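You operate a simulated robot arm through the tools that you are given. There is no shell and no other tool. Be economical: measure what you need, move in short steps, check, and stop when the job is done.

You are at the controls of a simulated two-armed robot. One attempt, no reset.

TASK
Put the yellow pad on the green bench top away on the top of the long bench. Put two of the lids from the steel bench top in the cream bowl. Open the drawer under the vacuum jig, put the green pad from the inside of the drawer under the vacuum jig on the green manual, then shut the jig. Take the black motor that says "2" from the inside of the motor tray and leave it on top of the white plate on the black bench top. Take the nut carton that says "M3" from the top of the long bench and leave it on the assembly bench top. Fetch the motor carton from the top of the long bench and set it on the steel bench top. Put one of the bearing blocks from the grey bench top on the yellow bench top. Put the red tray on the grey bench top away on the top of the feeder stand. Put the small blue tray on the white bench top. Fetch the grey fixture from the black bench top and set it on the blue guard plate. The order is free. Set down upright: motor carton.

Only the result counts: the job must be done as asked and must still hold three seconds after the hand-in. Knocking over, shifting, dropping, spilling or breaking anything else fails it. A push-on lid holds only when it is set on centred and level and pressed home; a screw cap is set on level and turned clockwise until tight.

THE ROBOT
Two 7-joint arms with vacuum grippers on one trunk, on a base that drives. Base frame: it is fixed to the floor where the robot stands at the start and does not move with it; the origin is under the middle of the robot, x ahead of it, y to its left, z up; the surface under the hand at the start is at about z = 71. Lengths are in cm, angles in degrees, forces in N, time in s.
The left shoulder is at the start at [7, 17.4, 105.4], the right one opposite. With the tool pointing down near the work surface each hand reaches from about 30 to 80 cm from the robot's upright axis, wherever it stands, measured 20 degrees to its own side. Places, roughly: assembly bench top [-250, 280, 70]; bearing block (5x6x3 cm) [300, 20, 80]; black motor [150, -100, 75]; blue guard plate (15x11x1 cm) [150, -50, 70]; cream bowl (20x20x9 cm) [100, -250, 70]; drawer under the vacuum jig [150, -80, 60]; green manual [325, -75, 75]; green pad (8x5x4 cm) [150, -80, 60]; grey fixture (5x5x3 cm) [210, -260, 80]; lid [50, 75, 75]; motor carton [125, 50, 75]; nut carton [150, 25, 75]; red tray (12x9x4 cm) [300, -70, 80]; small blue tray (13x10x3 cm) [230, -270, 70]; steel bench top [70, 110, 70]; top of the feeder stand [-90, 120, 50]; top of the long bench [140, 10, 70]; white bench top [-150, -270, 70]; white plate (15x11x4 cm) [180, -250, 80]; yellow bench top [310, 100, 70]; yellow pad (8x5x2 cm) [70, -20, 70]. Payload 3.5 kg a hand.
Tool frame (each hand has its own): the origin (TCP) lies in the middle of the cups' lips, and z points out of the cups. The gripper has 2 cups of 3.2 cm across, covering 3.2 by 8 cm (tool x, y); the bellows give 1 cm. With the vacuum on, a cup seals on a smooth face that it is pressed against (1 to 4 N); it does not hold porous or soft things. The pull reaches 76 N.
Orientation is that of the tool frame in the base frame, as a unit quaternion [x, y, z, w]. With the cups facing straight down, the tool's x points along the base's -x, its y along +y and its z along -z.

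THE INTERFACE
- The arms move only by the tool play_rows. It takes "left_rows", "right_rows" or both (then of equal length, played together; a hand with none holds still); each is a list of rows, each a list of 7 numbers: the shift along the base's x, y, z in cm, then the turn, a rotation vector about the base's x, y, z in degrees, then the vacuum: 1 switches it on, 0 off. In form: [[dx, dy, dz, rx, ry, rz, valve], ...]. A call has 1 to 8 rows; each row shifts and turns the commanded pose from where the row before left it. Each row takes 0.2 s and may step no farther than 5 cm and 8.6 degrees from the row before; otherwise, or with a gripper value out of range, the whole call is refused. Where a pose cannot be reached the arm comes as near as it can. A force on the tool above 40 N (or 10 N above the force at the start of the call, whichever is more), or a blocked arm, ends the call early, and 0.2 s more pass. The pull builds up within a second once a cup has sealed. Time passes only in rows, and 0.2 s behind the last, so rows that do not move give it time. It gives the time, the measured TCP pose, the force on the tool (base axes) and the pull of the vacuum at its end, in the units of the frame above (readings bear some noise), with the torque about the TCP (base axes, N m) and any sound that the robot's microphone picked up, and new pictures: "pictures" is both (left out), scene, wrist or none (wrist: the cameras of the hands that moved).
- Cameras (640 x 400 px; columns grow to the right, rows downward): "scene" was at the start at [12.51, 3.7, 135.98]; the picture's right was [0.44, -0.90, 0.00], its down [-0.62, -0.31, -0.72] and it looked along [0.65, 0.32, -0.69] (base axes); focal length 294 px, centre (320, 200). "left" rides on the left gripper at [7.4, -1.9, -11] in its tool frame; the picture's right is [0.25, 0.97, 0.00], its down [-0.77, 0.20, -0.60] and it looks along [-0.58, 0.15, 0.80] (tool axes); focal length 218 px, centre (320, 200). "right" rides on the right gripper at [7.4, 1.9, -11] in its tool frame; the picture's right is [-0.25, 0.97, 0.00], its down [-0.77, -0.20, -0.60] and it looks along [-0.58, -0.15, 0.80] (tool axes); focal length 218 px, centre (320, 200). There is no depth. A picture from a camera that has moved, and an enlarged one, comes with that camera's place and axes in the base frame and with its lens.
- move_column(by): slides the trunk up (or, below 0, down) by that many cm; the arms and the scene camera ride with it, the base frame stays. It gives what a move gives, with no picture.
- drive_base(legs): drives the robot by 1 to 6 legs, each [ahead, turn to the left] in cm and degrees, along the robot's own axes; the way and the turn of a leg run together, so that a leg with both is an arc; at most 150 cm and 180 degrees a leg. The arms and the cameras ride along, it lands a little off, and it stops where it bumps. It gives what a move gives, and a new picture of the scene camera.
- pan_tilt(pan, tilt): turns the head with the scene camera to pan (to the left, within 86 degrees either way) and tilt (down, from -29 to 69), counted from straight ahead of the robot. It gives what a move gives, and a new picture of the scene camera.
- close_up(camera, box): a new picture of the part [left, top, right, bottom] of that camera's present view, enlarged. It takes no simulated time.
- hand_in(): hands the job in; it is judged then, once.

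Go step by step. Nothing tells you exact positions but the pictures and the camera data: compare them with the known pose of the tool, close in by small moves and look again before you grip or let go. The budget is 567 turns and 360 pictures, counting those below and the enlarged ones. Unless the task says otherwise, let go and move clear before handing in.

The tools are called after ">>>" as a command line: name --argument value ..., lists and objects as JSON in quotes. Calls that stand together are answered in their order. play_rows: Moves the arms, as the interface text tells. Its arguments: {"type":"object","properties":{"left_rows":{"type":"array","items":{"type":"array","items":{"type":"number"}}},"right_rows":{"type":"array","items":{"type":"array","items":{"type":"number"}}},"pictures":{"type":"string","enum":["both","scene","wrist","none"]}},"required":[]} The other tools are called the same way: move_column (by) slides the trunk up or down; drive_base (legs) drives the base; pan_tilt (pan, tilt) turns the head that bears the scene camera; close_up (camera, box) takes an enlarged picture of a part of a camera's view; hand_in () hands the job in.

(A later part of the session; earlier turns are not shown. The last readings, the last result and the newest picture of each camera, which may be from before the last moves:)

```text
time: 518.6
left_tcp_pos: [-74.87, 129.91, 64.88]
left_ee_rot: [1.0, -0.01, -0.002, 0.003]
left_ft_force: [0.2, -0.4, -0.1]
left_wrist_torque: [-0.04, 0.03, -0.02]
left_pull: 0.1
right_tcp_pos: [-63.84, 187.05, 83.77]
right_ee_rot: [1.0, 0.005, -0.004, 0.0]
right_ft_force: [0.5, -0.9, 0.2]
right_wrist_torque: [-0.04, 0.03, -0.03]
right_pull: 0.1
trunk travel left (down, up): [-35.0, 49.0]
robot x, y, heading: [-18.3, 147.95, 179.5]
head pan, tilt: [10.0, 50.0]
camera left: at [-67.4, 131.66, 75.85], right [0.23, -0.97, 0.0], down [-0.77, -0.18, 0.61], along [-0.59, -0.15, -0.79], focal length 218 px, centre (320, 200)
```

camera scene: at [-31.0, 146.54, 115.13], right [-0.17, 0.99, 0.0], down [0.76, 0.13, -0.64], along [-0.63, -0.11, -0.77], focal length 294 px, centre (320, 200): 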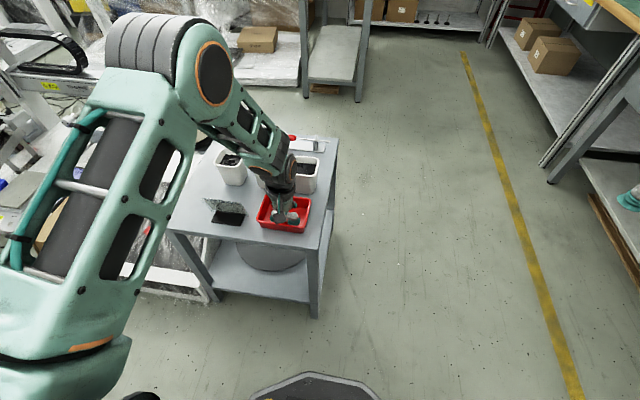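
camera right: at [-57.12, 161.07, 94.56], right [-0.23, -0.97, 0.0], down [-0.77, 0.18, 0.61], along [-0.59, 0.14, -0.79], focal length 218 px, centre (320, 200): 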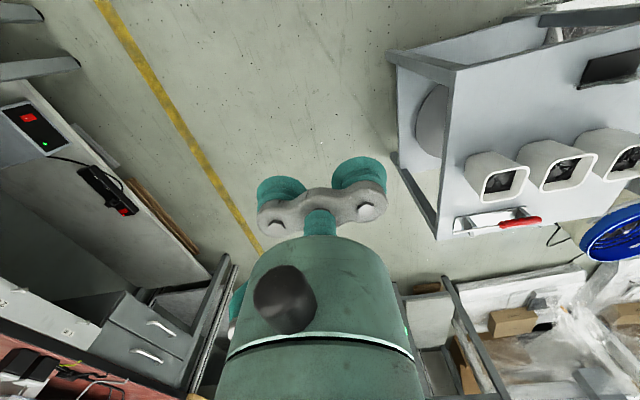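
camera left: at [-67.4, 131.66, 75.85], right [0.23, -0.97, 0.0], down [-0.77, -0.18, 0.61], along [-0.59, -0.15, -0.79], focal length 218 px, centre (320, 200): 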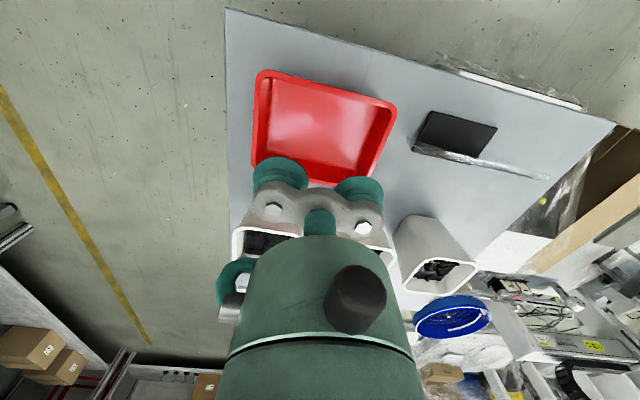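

The red tray is on the feeder stand. Now the lids: I retract, raise the trunk and turn to the steel bench.

>>> play_rows --left_rows '[[0, 0, 4.5, 0, 0, 0, 0], [0, 0, 4.5, 0, 0, 0, 0], [2, 0, 4, 0, 0, 0, 0], [4, 0, 3, 0, 0, 0, 0], [4, 0, 2, 0, 0, 0, 0]]' --right_rows '[[0, -2, 0, 0, 0, 0, 0], [0, -2, 0, 0, 0, 0, 0], [0, -2, 0, 0, 0, 0, 0], [0, -2, 0, 0, 0, 0, 0], [0, -2, 0, 0, 0, 0, 0]]' --pictures "none"

>>> move_column --by 20

>>> drive_base --legs '[[0, 90], [68, 0], [0, 90]]'

>>> pan_tilt --pan 10 --tilt 45

```text
time: 519.8
left_tcp_pos: [-64.65, 129.75, 82.98]
left_ee_rot: [1.0, -0.011, -0.004, 0.002]
left_ft_force: [-0.7, 0.2, 0.1]
left_wrist_torque: [0.01, 0.04, -0.02]
left_pull: 0.1
right_tcp_pos: [-63.98, 176.86, 83.85]
right_ee_rot: [1.0, 0.003, -0.004, -0.001]
right_ft_force: [0.0, -0.1, -0.3]
right_wrist_torque: [0.03, 0.03, 0.0]
right_pull: 0.0
trunk travel left (down, up): [-35.0, 49.0]
robot x, y, heading: [-18.24, 147.73, 179.5]
head pan, tilt: [10.0, 50.0]
```

```text
time: 522.0
left_tcp_pos: [-64.86, 129.88, 102.85]
left_ee_rot: [1.0, -0.01, -0.003, 0.002]
left_ft_force: [0.1, -0.3, 0.3]
left_wrist_torque: [-0.02, -0.02, -0.02]
left_pull: 0.1
right_tcp_pos: [-64.01, 176.91, 103.67]
right_ee_rot: [1.0, 0.004, -0.004, 0.0]
right_ft_force: [1.3, 0.1, 0.8]
right_wrist_torque: [0.0, 0.01, 0.03]
right_pull: 0.1
trunk travel left (down, up): [-55.0, 29.0]
robot x, y, heading: [-18.42, 147.71, 179.5]
head pan, tilt: [10.0, 50.0]
```

```text
time: 533.4
left_tcp_pos: [28.51, 97.55, 102.9]
left_ee_rot: [0.011, 1.0, 0.003, 0.002]
left_ft_force: [-0.1, -0.2, -0.2]
left_wrist_torque: [-0.03, 0.02, 0.02]
left_pull: 0.1
right_tcp_pos: [27.34, 50.45, 103.75]
right_ee_rot: [-0.002, 1.0, 0.0, 0.004]
right_ft_force: [0.1, -0.7, 0.8]
right_wrist_torque: [0.02, 0.01, 0.0]
right_pull: 0.0
trunk travel left (down, up): [-55.0, 29.0]
robot x, y, heading: [-18.01, 79.41, -0.4]
head pan, tilt: [10.0, 50.0]
camera scene: at [-5.23, 81.0, 135.12], right [0.16, -0.99, 0.0], down [-0.76, -0.12, -0.64], along [0.63, 0.1, -0.77], focal length 294 px, centre (320, 200)
```

scene: 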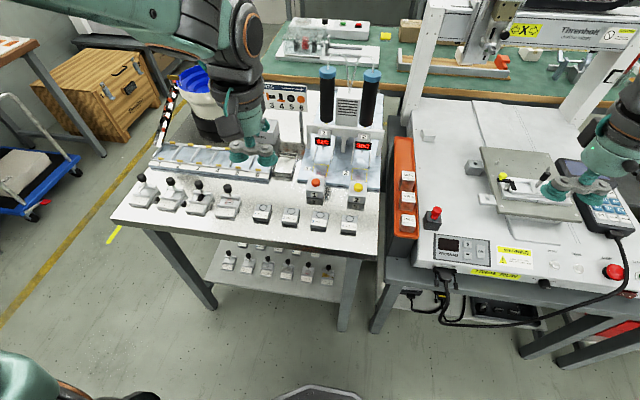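

```text
time: 534.0
left_tcp_pos: [28.39, 97.55, 102.79]
left_ee_rot: [0.011, 1.0, 0.003, 0.002]
left_ft_force: [-0.5, 0.5, -0.3]
left_wrist_torque: [-0.01, -0.04, 0.0]
left_pull: 0.0
right_tcp_pos: [27.31, 50.37, 103.71]
right_ee_rot: [-0.004, 1.0, 0.0, 0.004]
right_ft_force: [0.2, 0.2, 0.0]
right_wrist_torque: [0.04, -0.01, 0.02]
right_pull: 0.0
trunk travel left (down, up): [-55.0, 29.0]
robot x, y, heading: [-17.96, 79.9, -0.5]
head pan, tilt: [10.0, 45.0]
camera scene: at [-4.81, 81.07, 135.81], right [0.16, -0.99, 0.0], down [-0.7, -0.12, -0.71], along [0.7, 0.12, -0.71], focal length 294 px, centre (320, 200)
```

scene: 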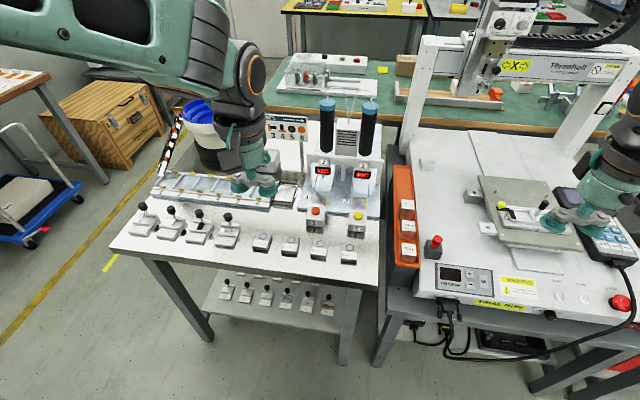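

>>> close_up --camera "scene" --box '[110, 150, 400, 280]'

>>> close_up --camera "left" --box '[0, 0, 640, 400]'

```text
2.21 times, centred on (255, 215) of scene
camera zoom: at [-4.81, 81.07, 135.81], right [0.16, -0.99, 0.0], down [-0.7, -0.12, -0.71], along [0.7, 0.12, -0.71], focal length 650 px, centre (463, 167)
```

zoom: 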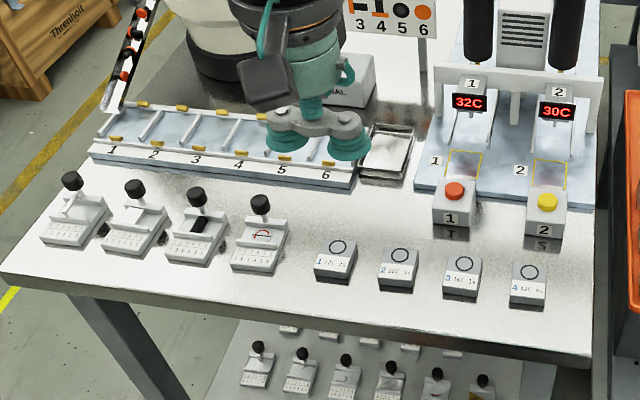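

```text
1.00 times, centred on (320, 200) of left (not enlarged: the box is as wide or as high as the picture)
camera zoom: at [21.09, 95.65, 113.79], right [-0.23, 0.97, 0.0], down [0.77, 0.18, 0.61], along [0.59, 0.14, -0.79], focal length 218 px, centre (320, 200)
```

zoom: 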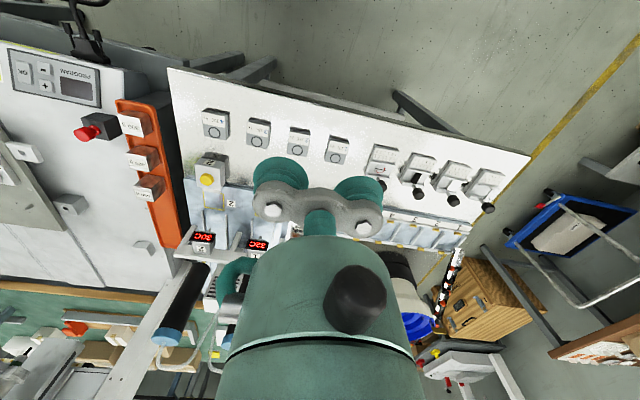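

I must identify the lids. Let me enlarge the wrist view of the steel bench.

>>> close_up --camera "left" --box '[170, 90, 370, 215]'

>>> close_up --camera "scene" --box '[250, 150, 400, 275]'

```text
3.20 times, centred on (270, 152) of left
camera zoom: at [21.09, 95.65, 113.79], right [-0.23, 0.97, 0.0], down [0.77, 0.18, 0.61], along [0.59, 0.14, -0.79], focal length 698 px, centre (480, 352)
```

zoom: 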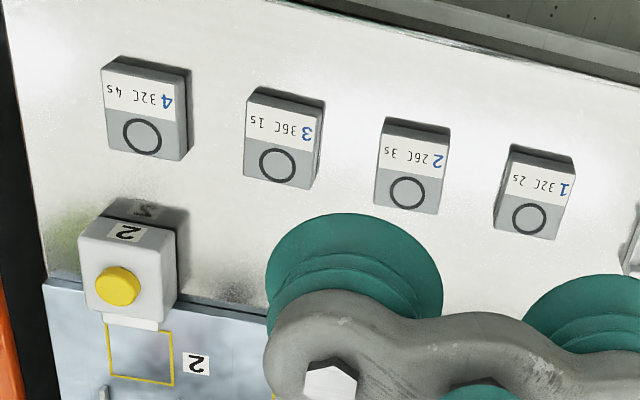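

```text
3.20 times, centred on (325, 212) of scene
camera zoom: at [-4.81, 81.07, 135.81], right [0.16, -0.99, 0.0], down [-0.7, -0.12, -0.71], along [0.7, 0.12, -0.71], focal length 942 px, centre (304, 160)
```

zoom: 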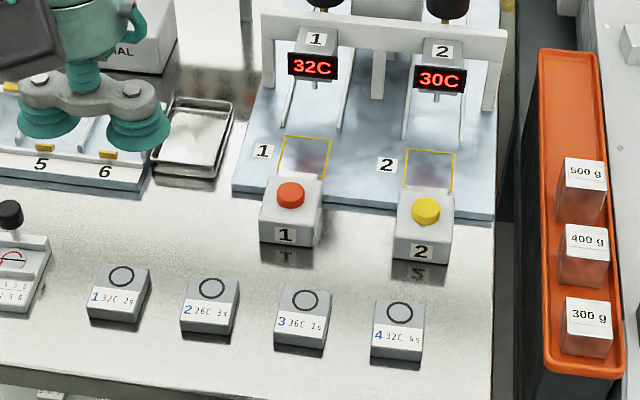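

The four labelled grey squares ("1 32C 2s" … "4 32C 4s") are the loose text-labelled pieces near the given place, so I take them for the lids. I bring the right hand over number 4 for a precise look.

>>> play_rows --right_rows '[[1, 4, 0, 0, 0, 0, 0], [1, 4, 0, 0, 0, 0, 0], [1, 4, 0, 0, 0, 0, 0], [1, 4, -1, 0, 0, 0, 0], [1, 4, -2, 0, 0, 0, 0], [1, 4, -2, 0, 0, 0, 0], [1, 3.5, -2, 0, 0, 0, 0], [0, 0, -4, 0, 0, 0, 0]]' --left_rows '[[0, 2, 0, 0, 0, 0, 0], [0, 2, 0, 0, 0, 0, 0], [0, 2, 0, 0, 0, 0, 0], [0, 2, 0, 0, 0, 0, 0], [0, 2, 0, 0, 0, 0, 0], [0, 2, 0, 0, 0, 0, 0], [0, 2, 0, 0, 0, 0, 0], [0, 0, 0, 0, 0, 0, 0]]' --pictures "wrist"

```text
time: 535.8
left_tcp_pos: [28.53, 111.7, 103.04]
left_ee_rot: [0.012, 1.0, 0.002, 0.002]
left_ft_force: [0.5, -0.4, 0.2]
left_wrist_torque: [0.02, 0.01, 0.0]
left_pull: 0.0
right_tcp_pos: [34.31, 77.98, 92.56]
right_ee_rot: [-0.002, 1.0, 0.001, 0.004]
right_ft_force: [0.0, -0.3, -0.1]
right_wrist_torque: [-0.01, 0.01, 0.0]
right_pull: 0.0
trunk travel left (down, up): [-55.0, 29.0]
robot x, y, heading: [-18.06, 79.44, -0.6]
head pan, tilt: [10.0, 45.0]
camera right: at [26.83, 79.76, 103.42], right [0.25, 0.97, 0.0], down [0.77, -0.2, 0.61], along [0.59, -0.15, -0.79], focal length 218 px, centre (320, 200)
camera left: at [21.27, 109.7, 113.87], right [-0.23, 0.97, 0.0], down [0.77, 0.18, 0.61], along [0.59, 0.14, -0.79], focal length 218 px, centre (320, 200)
```

right: 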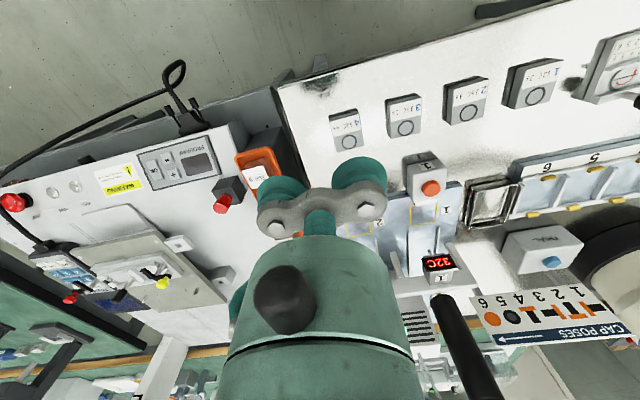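
left: 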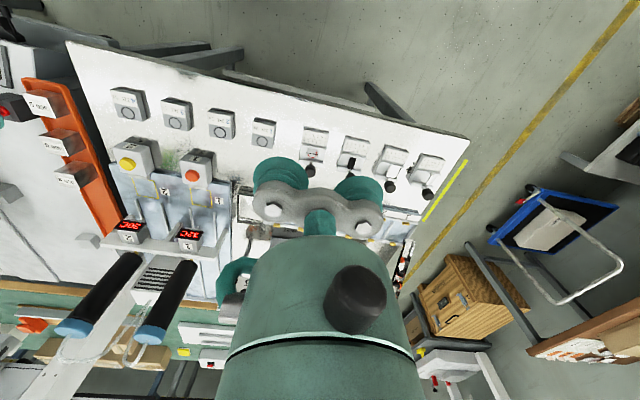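

I descend closer over lid 4.

>>> play_rows --right_rows '[[1.5, 0.1, -3.5, 0, 0, 0, 0], [1.5, 0, -3.5, 0, 0, 0, 0], [0, 0, -4, 0, 0, 0, 0], [0, 0, 0, 0, 0, 0, 0]]' --pictures "wrist"

>>> close_up --camera "right" --box '[240, 80, 440, 205]'

```text
time: 536.8
left_tcp_pos: [28.45, 111.62, 102.99]
left_ee_rot: [0.011, 1.0, 0.003, 0.002]
left_ft_force: [-0.7, 1.1, 0.3]
left_wrist_torque: [0.01, -0.06, 0.01]
left_pull: 0.0
right_tcp_pos: [37.19, 77.98, 81.84]
right_ee_rot: [-0.002, 1.0, 0.0, 0.005]
right_ft_force: [0.5, 0.3, -0.1]
right_wrist_torque: [-0.02, -0.01, -0.01]
right_pull: 0.1
trunk travel left (down, up): [-55.0, 29.0]
robot x, y, heading: [-18.18, 79.68, -0.5]
head pan, tilt: [10.0, 45.0]
camera right: at [29.76, 79.89, 92.68], right [0.25, 0.97, 0.0], down [0.77, -0.2, 0.61], along [0.59, -0.15, -0.79], focal length 218 px, centre (320, 200)
```

right: 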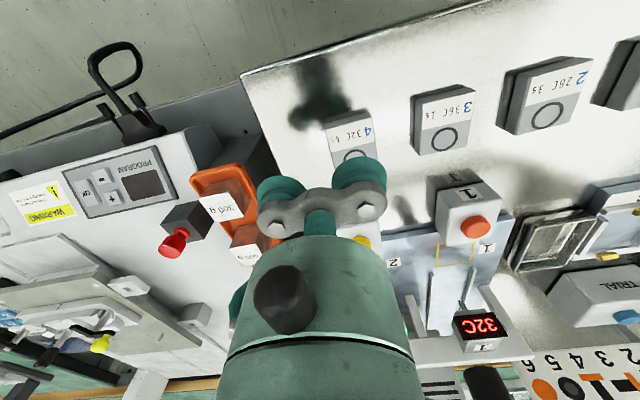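

```text
3.20 times, centred on (340, 142) of right
camera zoom: at [29.76, 79.89, 92.68], right [0.25, 0.97, 0.0], down [0.77, -0.2, 0.61], along [0.59, -0.15, -0.79], focal length 698 px, centre (256, 384)
```

zoom: 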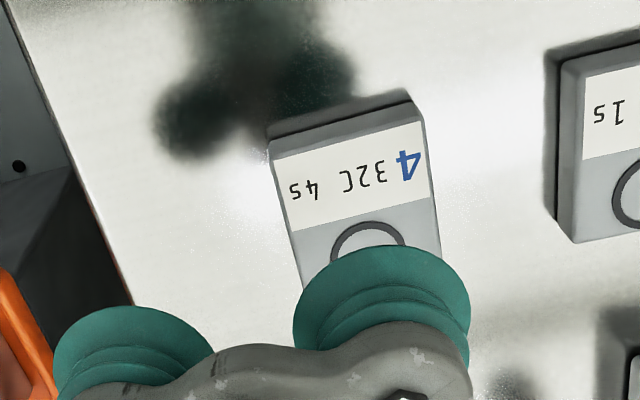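

I fine-tune (+0.6, +0.2) and lower with vacuum.

>>> play_rows --right_rows '[[0.6, 0.2, -3, 0, 0, 0, 1], [0, 0, -1.5, 0, 0, 0, 1], [0, 0, -0.6, 0, 0, 0, 1], [0, 0, -0.5, 0, 0, 0, 1], [0, 0, -0.4, 0, 0, 0, 1], [0, 0, 0, 0, 0, 0, 1]]' --pictures "none"

```text
time: 538.2
left_tcp_pos: [28.53, 111.53, 103.0]
left_ee_rot: [0.01, 1.0, 0.003, 0.002]
left_ft_force: [-0.4, -0.6, -1.1]
left_wrist_torque: [0.02, 0.0, 0.04]
left_pull: 0.1
right_tcp_pos: [37.94, 78.19, 75.67]
right_ee_rot: [-0.002, 1.0, -0.001, 0.003]
right_ft_force: [0.3, 0.4, -0.1]
right_wrist_torque: [0.93, -0.02, 0.0]
right_pull: 37.7
trunk travel left (down, up): [-55.0, 29.0]
robot x, y, heading: [-18.24, 79.47, -0.6]
head pan, tilt: [10.0, 45.0]
```

Sealed. I lift slowly and check it is a loose piece.

>>> play_rows --right_rows '[[0, 0, 0.4, 0, 0, 0, 1], [0, 0, 0.6, 0, 0, 0, 1], [0, 0, 1.5, 0, 0, 0, 1], [0, 0, 3, 0, 0, 0, 1], [0, 0, 4, 0, 0, 0, 1], [0, 0, 4, 0, 0, 0, 1]]' --pictures "wrist"

>>> close_up --camera "right" --box '[220, 80, 460, 230]'

```text
time: 539.6
left_tcp_pos: [28.5, 111.65, 103.01]
left_ee_rot: [0.012, 1.0, 0.002, 0.004]
left_ft_force: [0.5, 0.4, -0.7]
left_wrist_torque: [-0.04, -0.04, -0.01]
left_pull: 0.1
right_tcp_pos: [37.88, 78.21, 89.27]
right_ee_rot: [-0.002, 1.0, 0.0, 0.004]
right_ft_force: [-0.2, 0.2, -0.1]
right_wrist_torque: [0.94, 0.01, 0.04]
right_pull: 37.9
trunk travel left (down, up): [-55.0, 29.0]
robot x, y, heading: [-18.19, 79.74, -0.7]
head pan, tilt: [10.0, 45.0]
camera right: at [30.37, 80.09, 100.27], right [0.25, 0.97, 0.0], down [0.77, -0.2, 0.61], along [0.59, -0.15, -0.79], focal length 218 px, centre (320, 200)
```

right: 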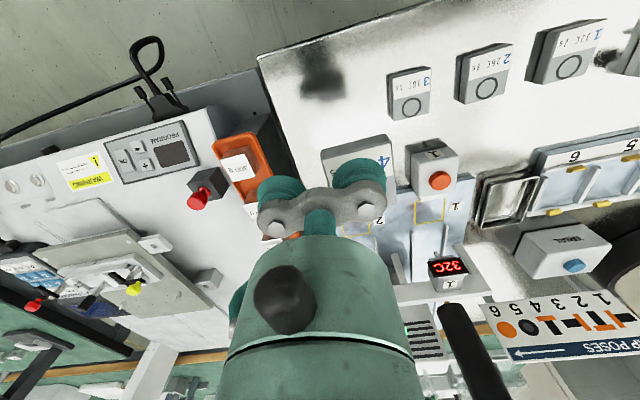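

```text
2.67 times, centred on (340, 155) of right
camera zoom: at [30.37, 80.09, 100.27], right [0.25, 0.97, 0.0], down [0.77, -0.2, 0.61], along [0.59, -0.15, -0.79], focal length 582 px, centre (267, 320)
```

zoom: 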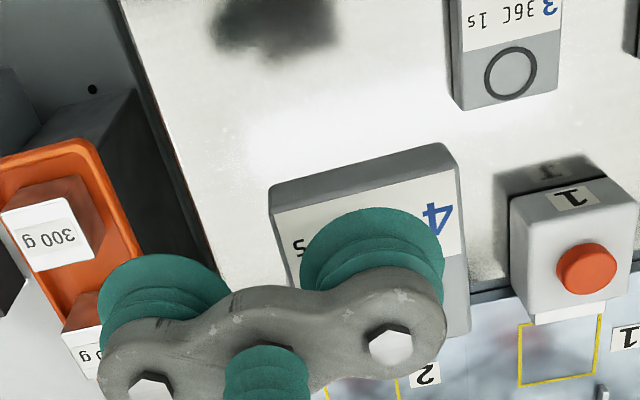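

The piece is loose and held. I retract the right hand and bring the left hand over lid 3.

>>> play_rows --right_rows '[[-1, -2, 4, 0, 0, 0, 1], [-1.5, -3, 3.5, 0, 0, 0, 1], [-1.5, -4, 2.5, 0, 0, 0, 1], [-1.5, -4, 2, 0, 0, 0, 1], [-1.5, -4, 1, 0, 0, 0, 1], [-1.5, -4, 0, 0, 0, 0, 1], [-1, -3, 0, 0, 0, 0, 1], [0, 0, 0, 0, 0, 0, 1]]' --pictures "none"

>>> play_rows --left_rows '[[1.5, -4, 0, 0, 0, 0, 0], [1.5, -4, 0, 0, 0, 0, 0], [1.5, -4, -1, 0, 0, 0, 0], [1.5, -4, -2, 0, 0, 0, 0], [1.5, -4, -2.5, 0, 0, 0, 0], [1.5, -3.8, -2.5, 0, 0, 0, 0], [0.5, -2, -4, 0, 0, 0, 0], [0, 0, -4, 0, 0, 0, 0]]' --pictures "wrist"

```text
time: 541.4
left_tcp_pos: [28.4, 111.66, 102.9]
left_ee_rot: [0.011, 1.0, 0.002, 0.003]
left_ft_force: [0.2, 0.1, 0.4]
left_wrist_torque: [0.01, -0.02, 0.01]
left_pull: 0.0
right_tcp_pos: [28.47, 54.25, 102.22]
right_ee_rot: [-0.004, 1.0, -0.001, 0.004]
right_ft_force: [-0.3, 0.2, -0.9]
right_wrist_torque: [0.89, 0.0, 0.0]
right_pull: 37.9
trunk travel left (down, up): [-55.0, 29.0]
robot x, y, heading: [-17.99, 79.88, -0.5]
head pan, tilt: [10.0, 45.0]
```

```text
time: 543.2
left_tcp_pos: [37.83, 85.54, 86.68]
left_ee_rot: [0.011, 1.0, 0.003, 0.002]
left_ft_force: [0.4, -0.2, 0.0]
left_wrist_torque: [0.02, 0.04, 0.0]
left_pull: 0.1
right_tcp_pos: [28.56, 54.32, 102.22]
right_ee_rot: [-0.003, 1.0, 0.0, 0.004]
right_ft_force: [0.8, 0.2, 0.1]
right_wrist_torque: [0.93, 0.04, -0.02]
right_pull: 38.0
trunk travel left (down, up): [-55.0, 29.0]
robot x, y, heading: [-18.02, 79.46, -0.6]
head pan, tilt: [10.0, 45.0]
camera left: at [30.49, 83.63, 97.67], right [-0.23, 0.97, 0.0], down [0.77, 0.18, 0.61], along [0.59, 0.14, -0.79], focal length 218 px, centre (320, 200)
```

left: 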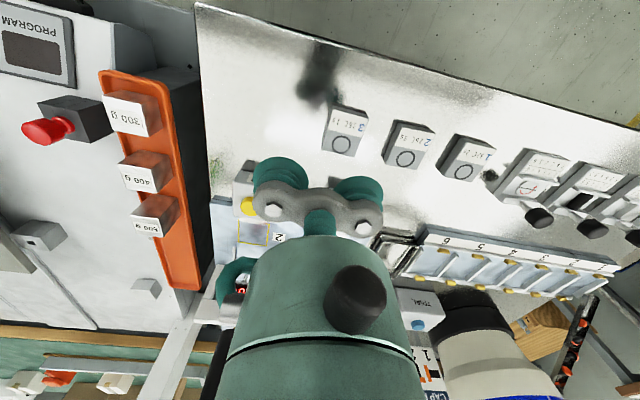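

Aligned with lid 3 (37.9, 88.1). Lower with vacuum.

>>> play_rows --left_rows '[[0.1, 0.2, -4, 0, 0, 0, 1], [0, 0, -4, 0, 0, 0, 1], [0, 0, -1.5, 0, 0, 0, 1], [0, 0, -0.6, 0, 0, 0, 1], [0, 0, -0.5, 0, 0, 0, 1], [0, 0, -0.4, 0, 0, 0, 1], [0, 0, 0, 0, 0, 0, 1]]' --pictures "none"

```text
time: 544.8
left_tcp_pos: [38.0, 85.88, 75.91]
left_ee_rot: [0.011, 1.0, 0.003, 0.002]
left_ft_force: [0.2, -0.5, 0.6]
left_wrist_torque: [0.01, -0.02, 0.02]
left_pull: 0.1
right_tcp_pos: [28.45, 54.26, 102.21]
right_ee_rot: [-0.003, 1.0, 0.0, 0.003]
right_ft_force: [0.4, 0.2, -0.2]
right_wrist_torque: [0.91, -0.01, -0.03]
right_pull: 37.9
trunk travel left (down, up): [-55.0, 29.0]
robot x, y, heading: [-17.96, 79.68, -0.7]
head pan, tilt: [10.0, 45.0]
```

>>> play_rows --left_rows '[[0, 0, -0.4, 0, 0, 0, 1], [0, 0, -0.3, 0, 0, 0, 1], [0, 0, 0, 0, 0, 0, 1], [0, 0, 0, 0, 0, 0, 1]]' --pictures "none"

```text
time: 545.8
left_tcp_pos: [37.99, 85.74, 75.32]
left_ee_rot: [0.012, 1.0, 0.002, 0.004]
left_ft_force: [-0.8, -0.8, 10.2]
left_wrist_torque: [1.09, 0.1, -0.02]
left_pull: 37.6
right_tcp_pos: [28.37, 54.33, 102.2]
right_ee_rot: [-0.002, 1.0, 0.0, 0.004]
right_ft_force: [1.2, 0.3, -0.5]
right_wrist_torque: [0.91, 0.03, -0.02]
right_pull: 38.1
trunk travel left (down, up): [-55.0, 29.0]
robot x, y, heading: [-17.97, 79.97, -0.5]
head pan, tilt: [10.0, 45.0]
```

Sealed. I lift and retract.

>>> play_rows --left_rows '[[0, 0, 0.5, 0, 0, 0, 1], [0, 0, 1, 0, 0, 0, 1], [0, 0, 2, 0, 0, 0, 1], [0, 0, 3, 0, 0, 0, 1], [0, 0, 4, 0, 0, 0, 1], [-1, 1, 4, 0, 0, 0, 1], [-2, 2, 4, 0, 0, 0, 1], [-3, 3, 3, 0, 0, 0, 1]]' --pictures "none"

>>> play_rows --left_rows '[[-2, 3, 3, 0, 0, 0, 1], [-2, 3, 2, 0, 0, 0, 1], [0, 3, 0, 0, 0, 0, 1]]' --pictures "both"

```text
refused: row 8 steps farther than a row can; nothing moved
```

```text
time: 546.6
left_tcp_pos: [34.15, 94.89, 80.14]
left_ee_rot: [0.011, 1.0, 0.002, 0.002]
left_ft_force: [-0.2, -0.5, -0.9]
left_wrist_torque: [0.89, 0.02, -0.02]
left_pull: 37.3
right_tcp_pos: [28.65, 54.36, 102.14]
right_ee_rot: [-0.002, 1.0, 0.0, 0.004]
right_ft_force: [0.6, 0.5, -0.2]
right_wrist_torque: [0.9, -0.01, 0.04]
right_pull: 38.0
trunk travel left (down, up): [-55.0, 29.0]
robot x, y, heading: [-18.25, 79.8, -0.7]
head pan, tilt: [10.0, 45.0]
camera scene: at [-4.72, 81.19, 135.8], right [0.16, -0.99, 0.0], down [-0.7, -0.12, -0.71], along [0.7, 0.11, -0.71], focal length 294 px, centre (320, 200)
camera left: at [26.76, 93.0, 91.03], right [-0.23, 0.97, 0.0], down [0.77, 0.18, 0.61], along [0.59, 0.14, -0.79], focal length 218 px, centre (320, 200)
```

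scene: 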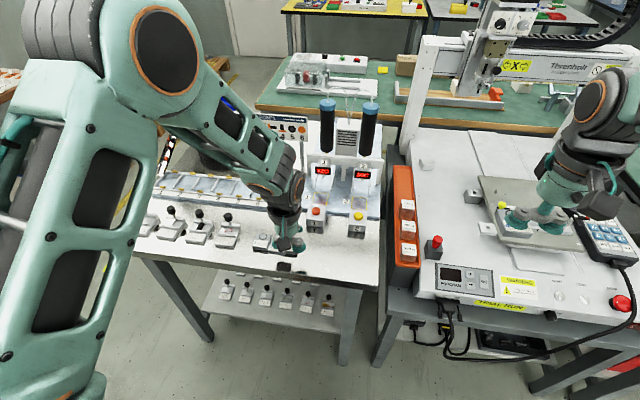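
left: 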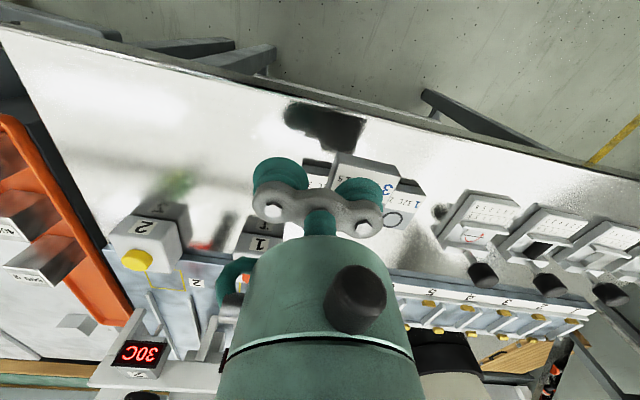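

The first call was refused and the second swept sideways at low height; I lift now and check that the neighbouring lid was not disturbed.

>>> play_rows --left_rows '[[0, 0, 4, 0, 0, 0, 1], [0, 0, 4, 0, 0, 0, 1], [0, 1, 4, 0, 0, 0, 1], [-1, 2, 4, 0, 0, 0, 1], [-1, 3, 3, 0, 0, 0, 1], [-1, 3, 2, 0, 0, 0, 1], [-1, 3, 1, 0, 0, 0, 1]]' --pictures "scene"

>>> close_up --camera "scene" --box '[110, 170, 400, 280]'

```text
time: 548.2
left_tcp_pos: [30.0, 106.74, 102.32]
left_ee_rot: [0.011, 1.0, 0.003, 0.002]
left_ft_force: [0.3, -0.4, -1.0]
left_wrist_torque: [0.91, -0.02, 0.02]
left_pull: 37.8
right_tcp_pos: [28.4, 54.3, 102.23]
right_ee_rot: [-0.002, 1.0, -0.001, 0.004]
right_ft_force: [-0.1, 0.2, 0.1]
right_wrist_torque: [0.88, -0.03, -0.01]
right_pull: 37.7
trunk travel left (down, up): [-55.0, 29.0]
robot x, y, heading: [-17.54, 79.76, -0.6]
head pan, tilt: [10.0, 45.0]
camera scene: at [-4.88, 81.16, 135.82], right [0.16, -0.99, 0.0], down [-0.7, -0.12, -0.71], along [0.7, 0.11, -0.71], focal length 294 px, centre (320, 200)
```

scene: 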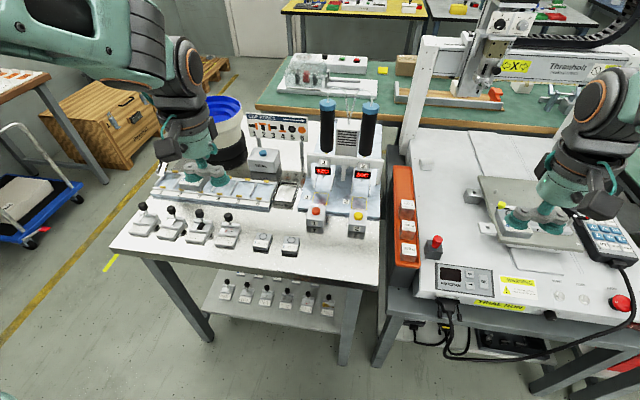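

```text
2.21 times, centred on (255, 225) of scene
camera zoom: at [-4.88, 81.16, 135.82], right [0.16, -0.99, 0.0], down [-0.7, -0.12, -0.71], along [0.7, 0.11, -0.71], focal length 650 px, centre (463, 145)
```

zoom: 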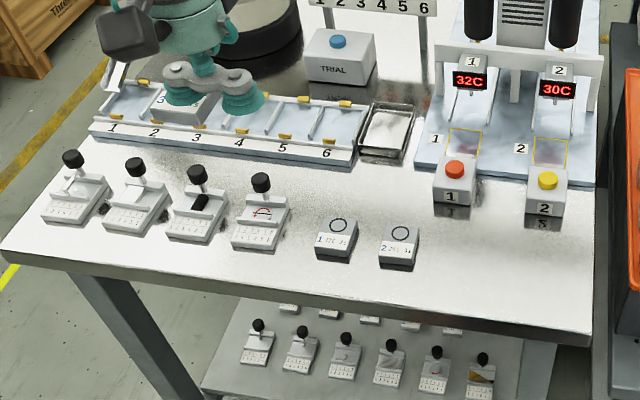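

Lids 1 and 2 remain in place, and I hold lids 3 and 4. Now I drive to the cream bowl.

>>> drive_base --legs '[[0, -88.5], [150, 0], [100, 0]]'

```text
time: 564.3
left_tcp_pos: [13.37, -219.14, 102.29]
left_ee_rot: [0.707, 0.708, -0.001, 0.004]
left_ft_force: [0.2, 0.6, -1.4]
left_wrist_torque: [0.02, -0.9, 0.03]
left_pull: 38.3
right_tcp_pos: [-39.01, -218.56, 102.08]
right_ee_rot: [0.697, 0.717, -0.002, 0.003]
right_ft_force: [0.9, -0.5, -1.0]
right_wrist_torque: [0.01, -0.92, 0.02]
right_pull: 38.1
trunk travel left (down, up): [-55.0, 29.0]
robot x, y, heading: [-14.51, -171.48, -89.5]
head pan, tilt: [10.0, 45.0]
camera scene: at [-12.93, -184.51, 135.82], right [-0.98, -0.19, 0.0], down [-0.13, 0.69, -0.71], along [0.13, -0.69, -0.71], focal length 294 px, centre (320, 200)
```

scene: 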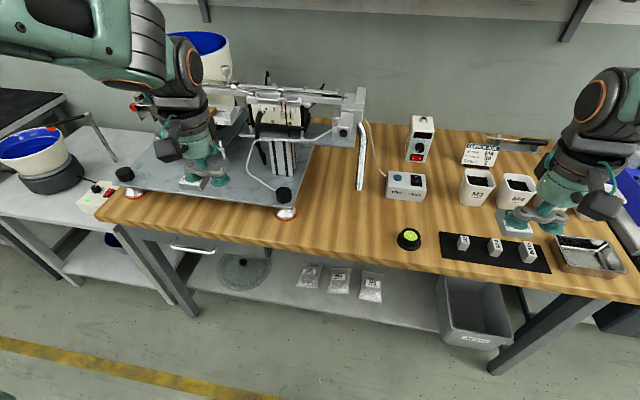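

The cream bowl (blue inside) stands on the grey cart to the left. I drive over to it.

>>> drive_base --legs '[[0, 89.5], [105, 0], [0, -90]]'

>>> pan_tilt --pan 0 --tilt 45

```text
time: 577.3
left_tcp_pos: [121.09, -215.56, 102.25]
left_ee_rot: [0.693, 0.721, 0.0, 0.003]
left_ft_force: [0.3, 0.4, 0.5]
left_wrist_torque: [0.04, -0.89, -0.04]
left_pull: 38.2
right_tcp_pos: [68.62, -217.1, 102.32]
right_ee_rot: [0.683, 0.73, -0.003, 0.003]
right_ft_force: [-0.4, 0.4, -1.2]
right_wrist_torque: [0.02, -0.9, 0.02]
right_pull: 37.9
trunk travel left (down, up): [-55.0, 29.0]
robot x, y, heading: [91.4, -169.22, -86.9]
head pan, tilt: [10.0, 45.0]
camera scene: at [93.42, -182.09, 135.82], right [-0.97, -0.22, 0.0], down [-0.16, 0.69, -0.71], along [0.16, -0.69, -0.71], focal length 294 px, centre (320, 200)
```

scene: 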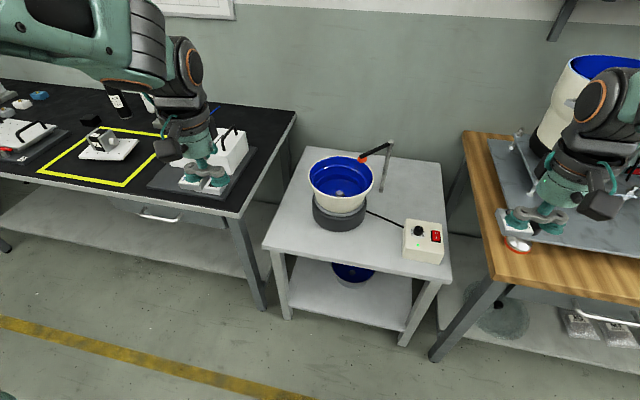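

```text
time: 578.1
left_tcp_pos: [120.98, -215.63, 102.2]
left_ee_rot: [0.692, 0.721, 0.0, 0.004]
left_ft_force: [-0.4, 0.2, -0.5]
left_wrist_torque: [0.05, -0.9, -0.02]
left_pull: 37.7
right_tcp_pos: [68.67, -217.07, 102.27]
right_ee_rot: [0.683, 0.73, -0.002, 0.002]
right_ft_force: [0.5, 0.5, -0.1]
right_wrist_torque: [0.02, -0.91, 0.0]
right_pull: 37.4
trunk travel left (down, up): [-55.0, 29.0]
robot x, y, heading: [91.42, -169.0, -87.4]
head pan, tilt: [0.0, 45.0]
camera scene: at [92.04, -182.28, 135.82], right [-1.0, -0.05, 0.0], down [-0.04, 0.71, -0.71], along [0.04, -0.71, -0.71], focal length 294 px, centre (320, 200)
```

scene: 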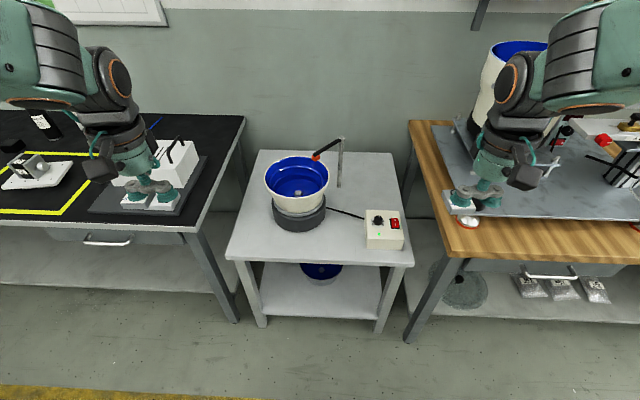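

The bowl's rim centre is about (103, -252). I drive closer and take a wrist view of the bowl.

>>> drive_base --legs '[[17, 0]]'

>>> play_rows --left_rows '[[-3, -2, 0, 0, 0, 0, 1], [-3, -2, 0, 0, 0, 0, 1], [-3, -2, 0, 0, 0, 0, 1], [-3, -2, 0, 0, 0, 0, 1], [-2, -1, 0, 0, 0, 0, 1], [0, 0, 0, 0, 0, 0, 1]]'

```text
time: 579.5
left_tcp_pos: [121.95, -232.51, 102.31]
left_ee_rot: [0.693, 0.721, -0.001, 0.004]
left_ft_force: [0.3, 0.1, -0.1]
left_wrist_torque: [0.04, -0.9, -0.01]
left_pull: 38.2
right_tcp_pos: [69.49, -234.14, 102.14]
right_ee_rot: [0.683, 0.73, -0.001, 0.003]
right_ft_force: [-0.5, -0.6, -0.3]
right_wrist_torque: [0.08, -0.92, -0.01]
right_pull: 37.4
trunk travel left (down, up): [-55.0, 29.0]
robot x, y, heading: [91.8, -186.34, -87.1]
head pan, tilt: [0.0, 45.0]
camera scene: at [92.91, -199.19, 135.82], right [-1.0, -0.05, 0.0], down [-0.04, 0.71, -0.71], along [0.04, -0.71, -0.71], focal length 294 px, centre (320, 200)
```

scene: 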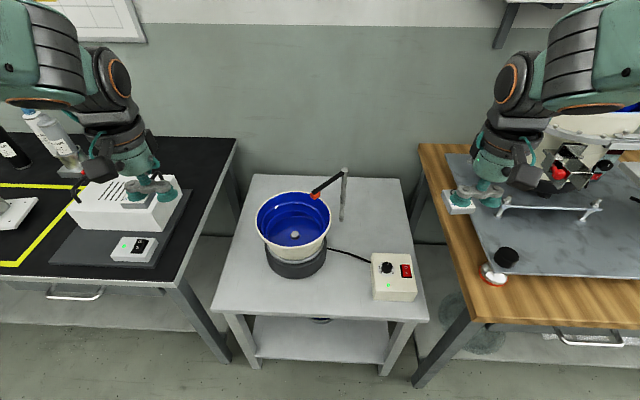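

```text
time: 580.9
left_tcp_pos: [108.0, -241.26, 102.32]
left_ee_rot: [0.693, 0.721, 0.0, 0.003]
left_ft_force: [0.6, -0.1, 0.1]
left_wrist_torque: [0.08, -0.87, 0.0]
left_pull: 37.7
right_tcp_pos: [69.61, -234.04, 102.3]
right_ee_rot: [0.683, 0.731, -0.004, 0.001]
right_ft_force: [-0.1, 0.1, 0.4]
right_wrist_torque: [0.03, -0.89, -0.02]
right_pull: 37.8
trunk travel left (down, up): [-55.0, 29.0]
robot x, y, heading: [92.32, -185.95, -87.0]
head pan, tilt: [0.0, 45.0]
camera scene: at [92.94, -199.11, 135.82], right [-1.0, -0.05, 0.0], down [-0.04, 0.71, -0.71], along [0.04, -0.71, -0.71], focal length 294 px, centre (320, 200)
camera left: at [105.74, -234.07, 113.2], right [0.96, 0.29, 0.0], down [0.23, -0.76, 0.61], along [0.18, -0.58, -0.79], focal length 218 px, centre (320, 200)
```

scene: 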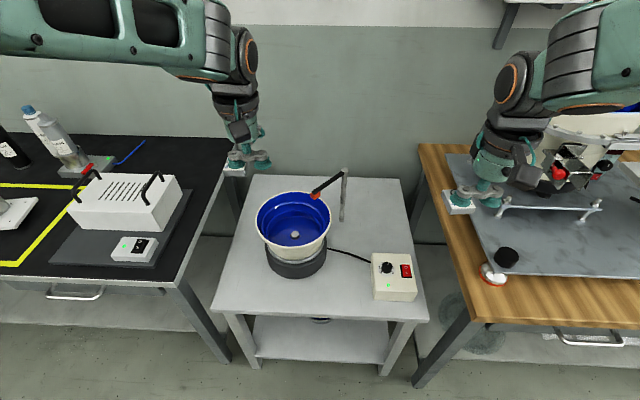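
left: 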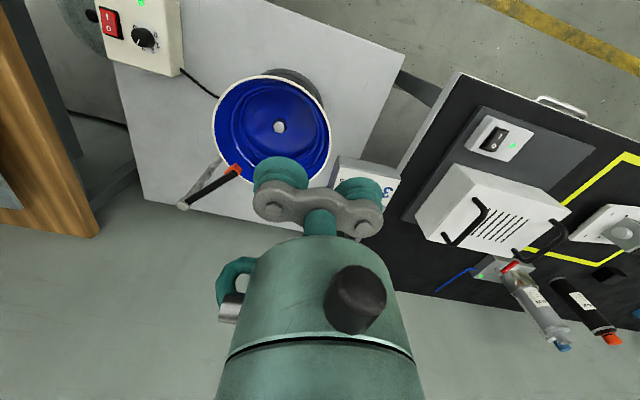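

Bowl rim centre (102.4, -248.8) at z≈78; a sensor tip is at (97.5, -255). I bring lid 3 over the left half of the bowl and lower it.

>>> play_rows --left_rows '[[-2, -3.5, 0, 0, 0, 0, 1], [-2, -3.6, 0, 0, 0, 0, 1], [0, 0, -4.5, 0, 0, 0, 1], [0, 0, -4.5, 0, 0, 0, 1], [0, 0, -4.5, 0, 0, 0, 1], [0, 0, -4, 0, 0, 0, 1], [0, 0, 0, 0, 0, 0, 1]]'

```text
time: 582.5
left_tcp_pos: [103.96, -248.39, 84.76]
left_ee_rot: [0.693, 0.721, -0.001, 0.004]
left_ft_force: [0.2, -0.2, -0.7]
left_wrist_torque: [0.01, -0.88, 0.0]
left_pull: 38.0
right_tcp_pos: [69.49, -234.0, 102.21]
right_ee_rot: [0.683, 0.731, -0.003, 0.004]
right_ft_force: [0.5, -0.2, -0.6]
right_wrist_torque: [0.08, -0.85, 0.02]
right_pull: 37.6
trunk travel left (down, up): [-55.0, 29.0]
robot x, y, heading: [92.03, -185.97, -87.2]
head pan, tilt: [0.0, 45.0]
camera scene: at [92.89, -199.08, 135.83], right [-1.0, -0.05, 0.0], down [-0.04, 0.71, -0.71], along [0.04, -0.71, -0.71], focal length 294 px, centre (320, 200)
camera left: at [101.85, -241.21, 95.59], right [0.96, 0.29, 0.0], down [0.23, -0.76, 0.61], along [0.18, -0.58, -0.79], focal length 218 px, centre (320, 200)
```

scene: 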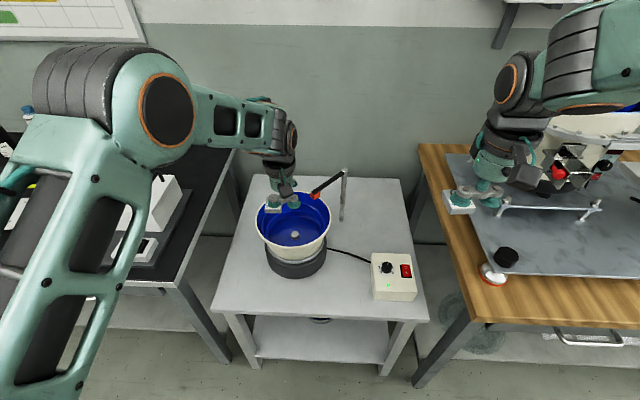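
left: 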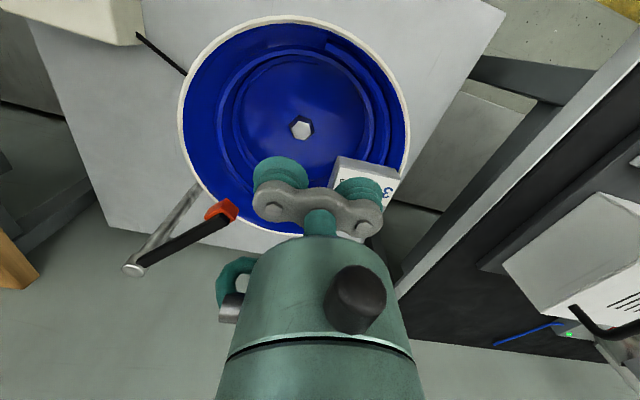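

I shift slightly to the centre and lower into the bowl.

>>> play_rows --left_rows '[[-0.8, 0.3, -4, 0, 0, 0, 1], [0, 0, -3, 0, 0, 0, 1], [0, 0, -1.5, 0, 0, 0, 1], [0, 0, -1, 0, 0, 0, 1], [0, 0, -0.8, 0, 0, 0, 1], [0, 0, -0.6, 0, 0, 0, 1], [0, 0, 0, 0, 0, 0, 1]]' --pictures "wrist"

```text
time: 584.1
left_tcp_pos: [103.25, -248.2, 73.7]
left_ee_rot: [0.693, 0.721, 0.001, 0.004]
left_ft_force: [-0.8, 0.1, -0.6]
left_wrist_torque: [0.0, -0.94, 0.0]
left_pull: 37.7
right_tcp_pos: [69.52, -233.93, 102.17]
right_ee_rot: [0.682, 0.731, -0.003, 0.003]
right_ft_force: [-0.2, -1.2, 0.2]
right_wrist_torque: [0.1, -0.89, -0.01]
right_pull: 37.6
trunk travel left (down, up): [-55.0, 29.0]
robot x, y, heading: [92.23, -186.22, -87.1]
head pan, tilt: [0.0, 45.0]
camera left: at [100.96, -240.91, 84.74], right [0.96, 0.29, 0.0], down [0.23, -0.76, 0.61], along [0.18, -0.58, -0.79], focal length 218 px, centre (320, 200)
```

left: 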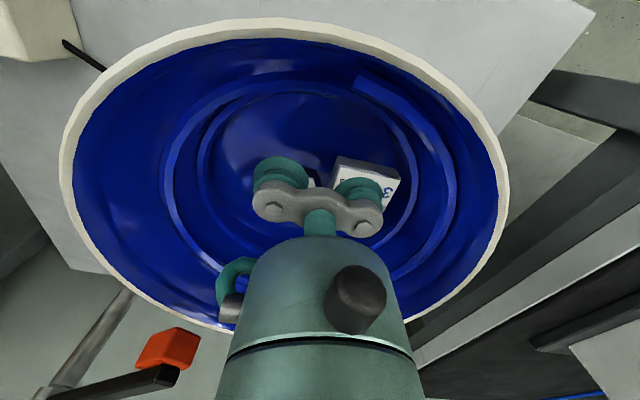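

It is well inside. I continue down until contact.

>>> play_rows --left_rows '[[0, 0, -0.7, 0, 0, 0, 1], [0, 0, -0.6, 0, 0, 0, 1], [0, 0, -0.5, 0, 0, 0, 1], [0, 0, -0.5, 0, 0, 0, 1], [0, 0, 0, 0, 0, 0, 1]]' --pictures "none"

```text
time: 585.3
left_tcp_pos: [103.1, -248.21, 71.44]
left_ee_rot: [0.693, 0.721, 0.001, 0.003]
left_ft_force: [-0.4, 0.2, -0.1]
left_wrist_torque: [0.05, -0.9, 0.0]
left_pull: 38.1
right_tcp_pos: [69.53, -233.94, 102.19]
right_ee_rot: [0.683, 0.731, -0.002, 0.002]
right_ft_force: [0.2, -0.2, 0.1]
right_wrist_torque: [0.09, -0.94, -0.04]
right_pull: 37.8
trunk travel left (down, up): [-55.0, 29.0]
robot x, y, heading: [92.16, -186.07, -86.9]
head pan, tilt: [0.0, 45.0]
```

>>> play_rows --left_rows '[[0, 0, -0.6, 0, 0, 0, 1], [0, 0, -0.5, 0, 0, 0, 1], [0, 0, -0.5, 0, 0, 0, 1], [0, 0, -0.5, 0, 0, 0, 1], [0, 0, 0, 0, 0, 0, 1]]' --pictures "wrist"

```text
time: 586.5
left_tcp_pos: [103.16, -248.32, 69.94]
left_ee_rot: [0.694, 0.72, -0.004, 0.007]
left_ft_force: [-2.3, 4.4, 23.1]
left_wrist_torque: [0.15, -1.04, 0.01]
left_pull: 37.7
right_tcp_pos: [69.48, -233.63, 102.36]
right_ee_rot: [0.683, 0.731, -0.005, 0.003]
right_ft_force: [0.1, 0.4, -0.4]
right_wrist_torque: [0.06, -0.89, 0.01]
right_pull: 38.0
trunk travel left (down, up): [-55.0, 29.0]
robot x, y, heading: [92.19, -185.89, -86.8]
head pan, tilt: [0.0, 45.0]
stopped in row 5 (left hand): the force on the tool passed its limit at 42 N (the readings are from after the stop); the commanded pose is now the measured one
camera left: at [100.9, -240.99, 80.83], right [0.96, 0.29, 0.0], down [0.23, -0.75, 0.62], along [0.18, -0.59, -0.79], focal length 218 px, centre (320, 200)
```

left: 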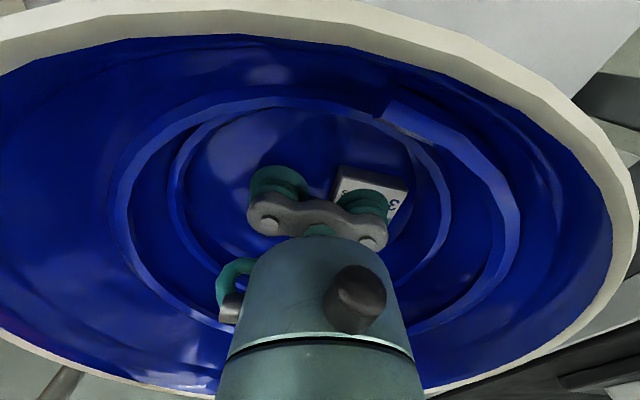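

Contact. I release and rise straight up.

>>> play_rows --left_rows '[[0, 0, 0.2, 0, 0, 0, 0], [0, 0, 0, 0, 0, 0, 0], [0, 0, 0, 0, 0, 0, 0], [0, 0, 0.8, 0, 0, 0, 0], [0, 0, 3, 0, 0, 0, 0], [0, 0, 4.5, 0, 0, 0, 0], [0, 0, 4.5, 0, 0, 0, 0], [0, 0, 4.5, 0, 0, 0, 0]]' --pictures "wrist"

```text
time: 588.3
left_tcp_pos: [103.04, -248.28, 87.3]
left_ee_rot: [0.693, 0.721, -0.002, 0.006]
left_ft_force: [0.3, -0.3, 0.2]
left_wrist_torque: [-0.01, 0.02, 0.0]
left_pull: 0.0
right_tcp_pos: [69.54, -233.84, 102.35]
right_ee_rot: [0.682, 0.731, -0.003, 0.004]
right_ft_force: [-0.8, 0.1, -0.4]
right_wrist_torque: [0.04, -0.9, 0.01]
right_pull: 38.4
trunk travel left (down, up): [-55.0, 29.0]
robot x, y, heading: [92.2, -185.82, -87.1]
head pan, tilt: [0.0, 45.0]
camera left: at [100.82, -240.91, 98.16], right [0.96, 0.29, 0.0], down [0.23, -0.76, 0.61], along [0.18, -0.59, -0.79], focal length 218 px, centre (320, 200)
```

left: 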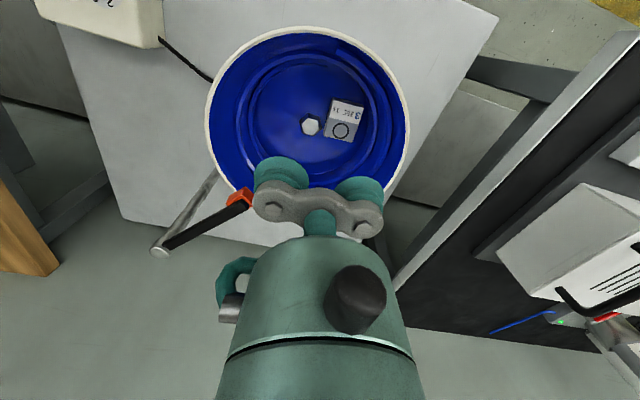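

Lid 3 lies in the bowl. I move the base right so the right hand can bring lid 4 in comfortably.

>>> play_rows --left_rows '[[0, 0, 4.5, 0, 0, 0, 0], [0, 0, 4.5, 0, 0, 0, 0], [0, 0, 4.5, 0, 0, 0, 0], [3, 2, 2, 0, 0, 0, 0], [3, 3, 0, 0, 0, 0, 0], [3, 3, 0, 0, 0, 0, 0], [3, 3, 0, 0, 0, 0, 0], [2, 3, 0, 0, 0, 0, 0]]' --pictures "none"

>>> drive_base --legs '[[-10, 0], [0, 87], [27, 0], [0, -90], [9, 0]]'

```text
time: 590.1
left_tcp_pos: [117.26, -234.42, 102.9]
left_ee_rot: [0.693, 0.721, -0.003, 0.006]
left_ft_force: [0.7, 0.6, -0.3]
left_wrist_torque: [-0.03, 0.03, 0.01]
left_pull: 0.0
right_tcp_pos: [69.52, -233.89, 102.22]
right_ee_rot: [0.683, 0.731, -0.004, 0.003]
right_ft_force: [-0.1, 1.3, -0.3]
right_wrist_torque: [0.03, -0.91, 0.05]
right_pull: 37.8
trunk travel left (down, up): [-55.0, 29.0]
robot x, y, heading: [92.17, -186.12, -87.2]
head pan, tilt: [0.0, 45.0]
```

```text
time: 600.9
left_tcp_pos: [138.9, -236.48, 102.81]
left_ee_rot: [0.724, 0.689, -0.002, 0.006]
left_ft_force: [0.0, 0.1, 0.5]
left_wrist_torque: [0.02, 0.02, 0.0]
left_pull: 0.0
right_tcp_pos: [91.25, -231.56, 102.14]
right_ee_rot: [0.715, 0.699, -0.003, 0.003]
right_ft_force: [-0.6, 0.0, -0.1]
right_wrist_torque: [0.01, -0.91, 0.0]
right_pull: 37.8
trunk travel left (down, up): [-55.0, 29.0]
robot x, y, heading: [118.12, -185.78, -92.2]
head pan, tilt: [0.0, 45.0]
camera scene: at [117.73, -199.09, 135.81], right [-1.0, 0.04, 0.0], down [0.03, 0.71, -0.71], along [-0.03, -0.71, -0.71], focal length 294 px, centre (320, 200)
```

scene: 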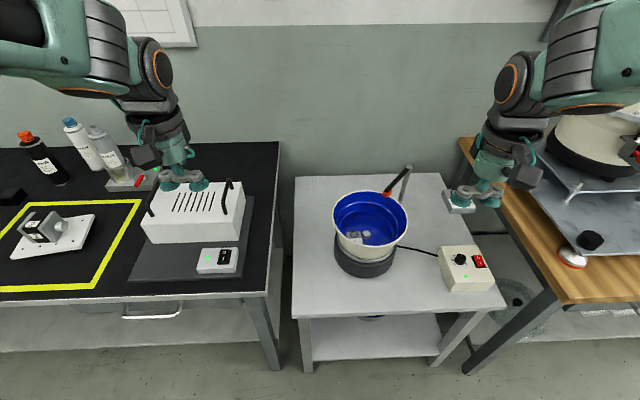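

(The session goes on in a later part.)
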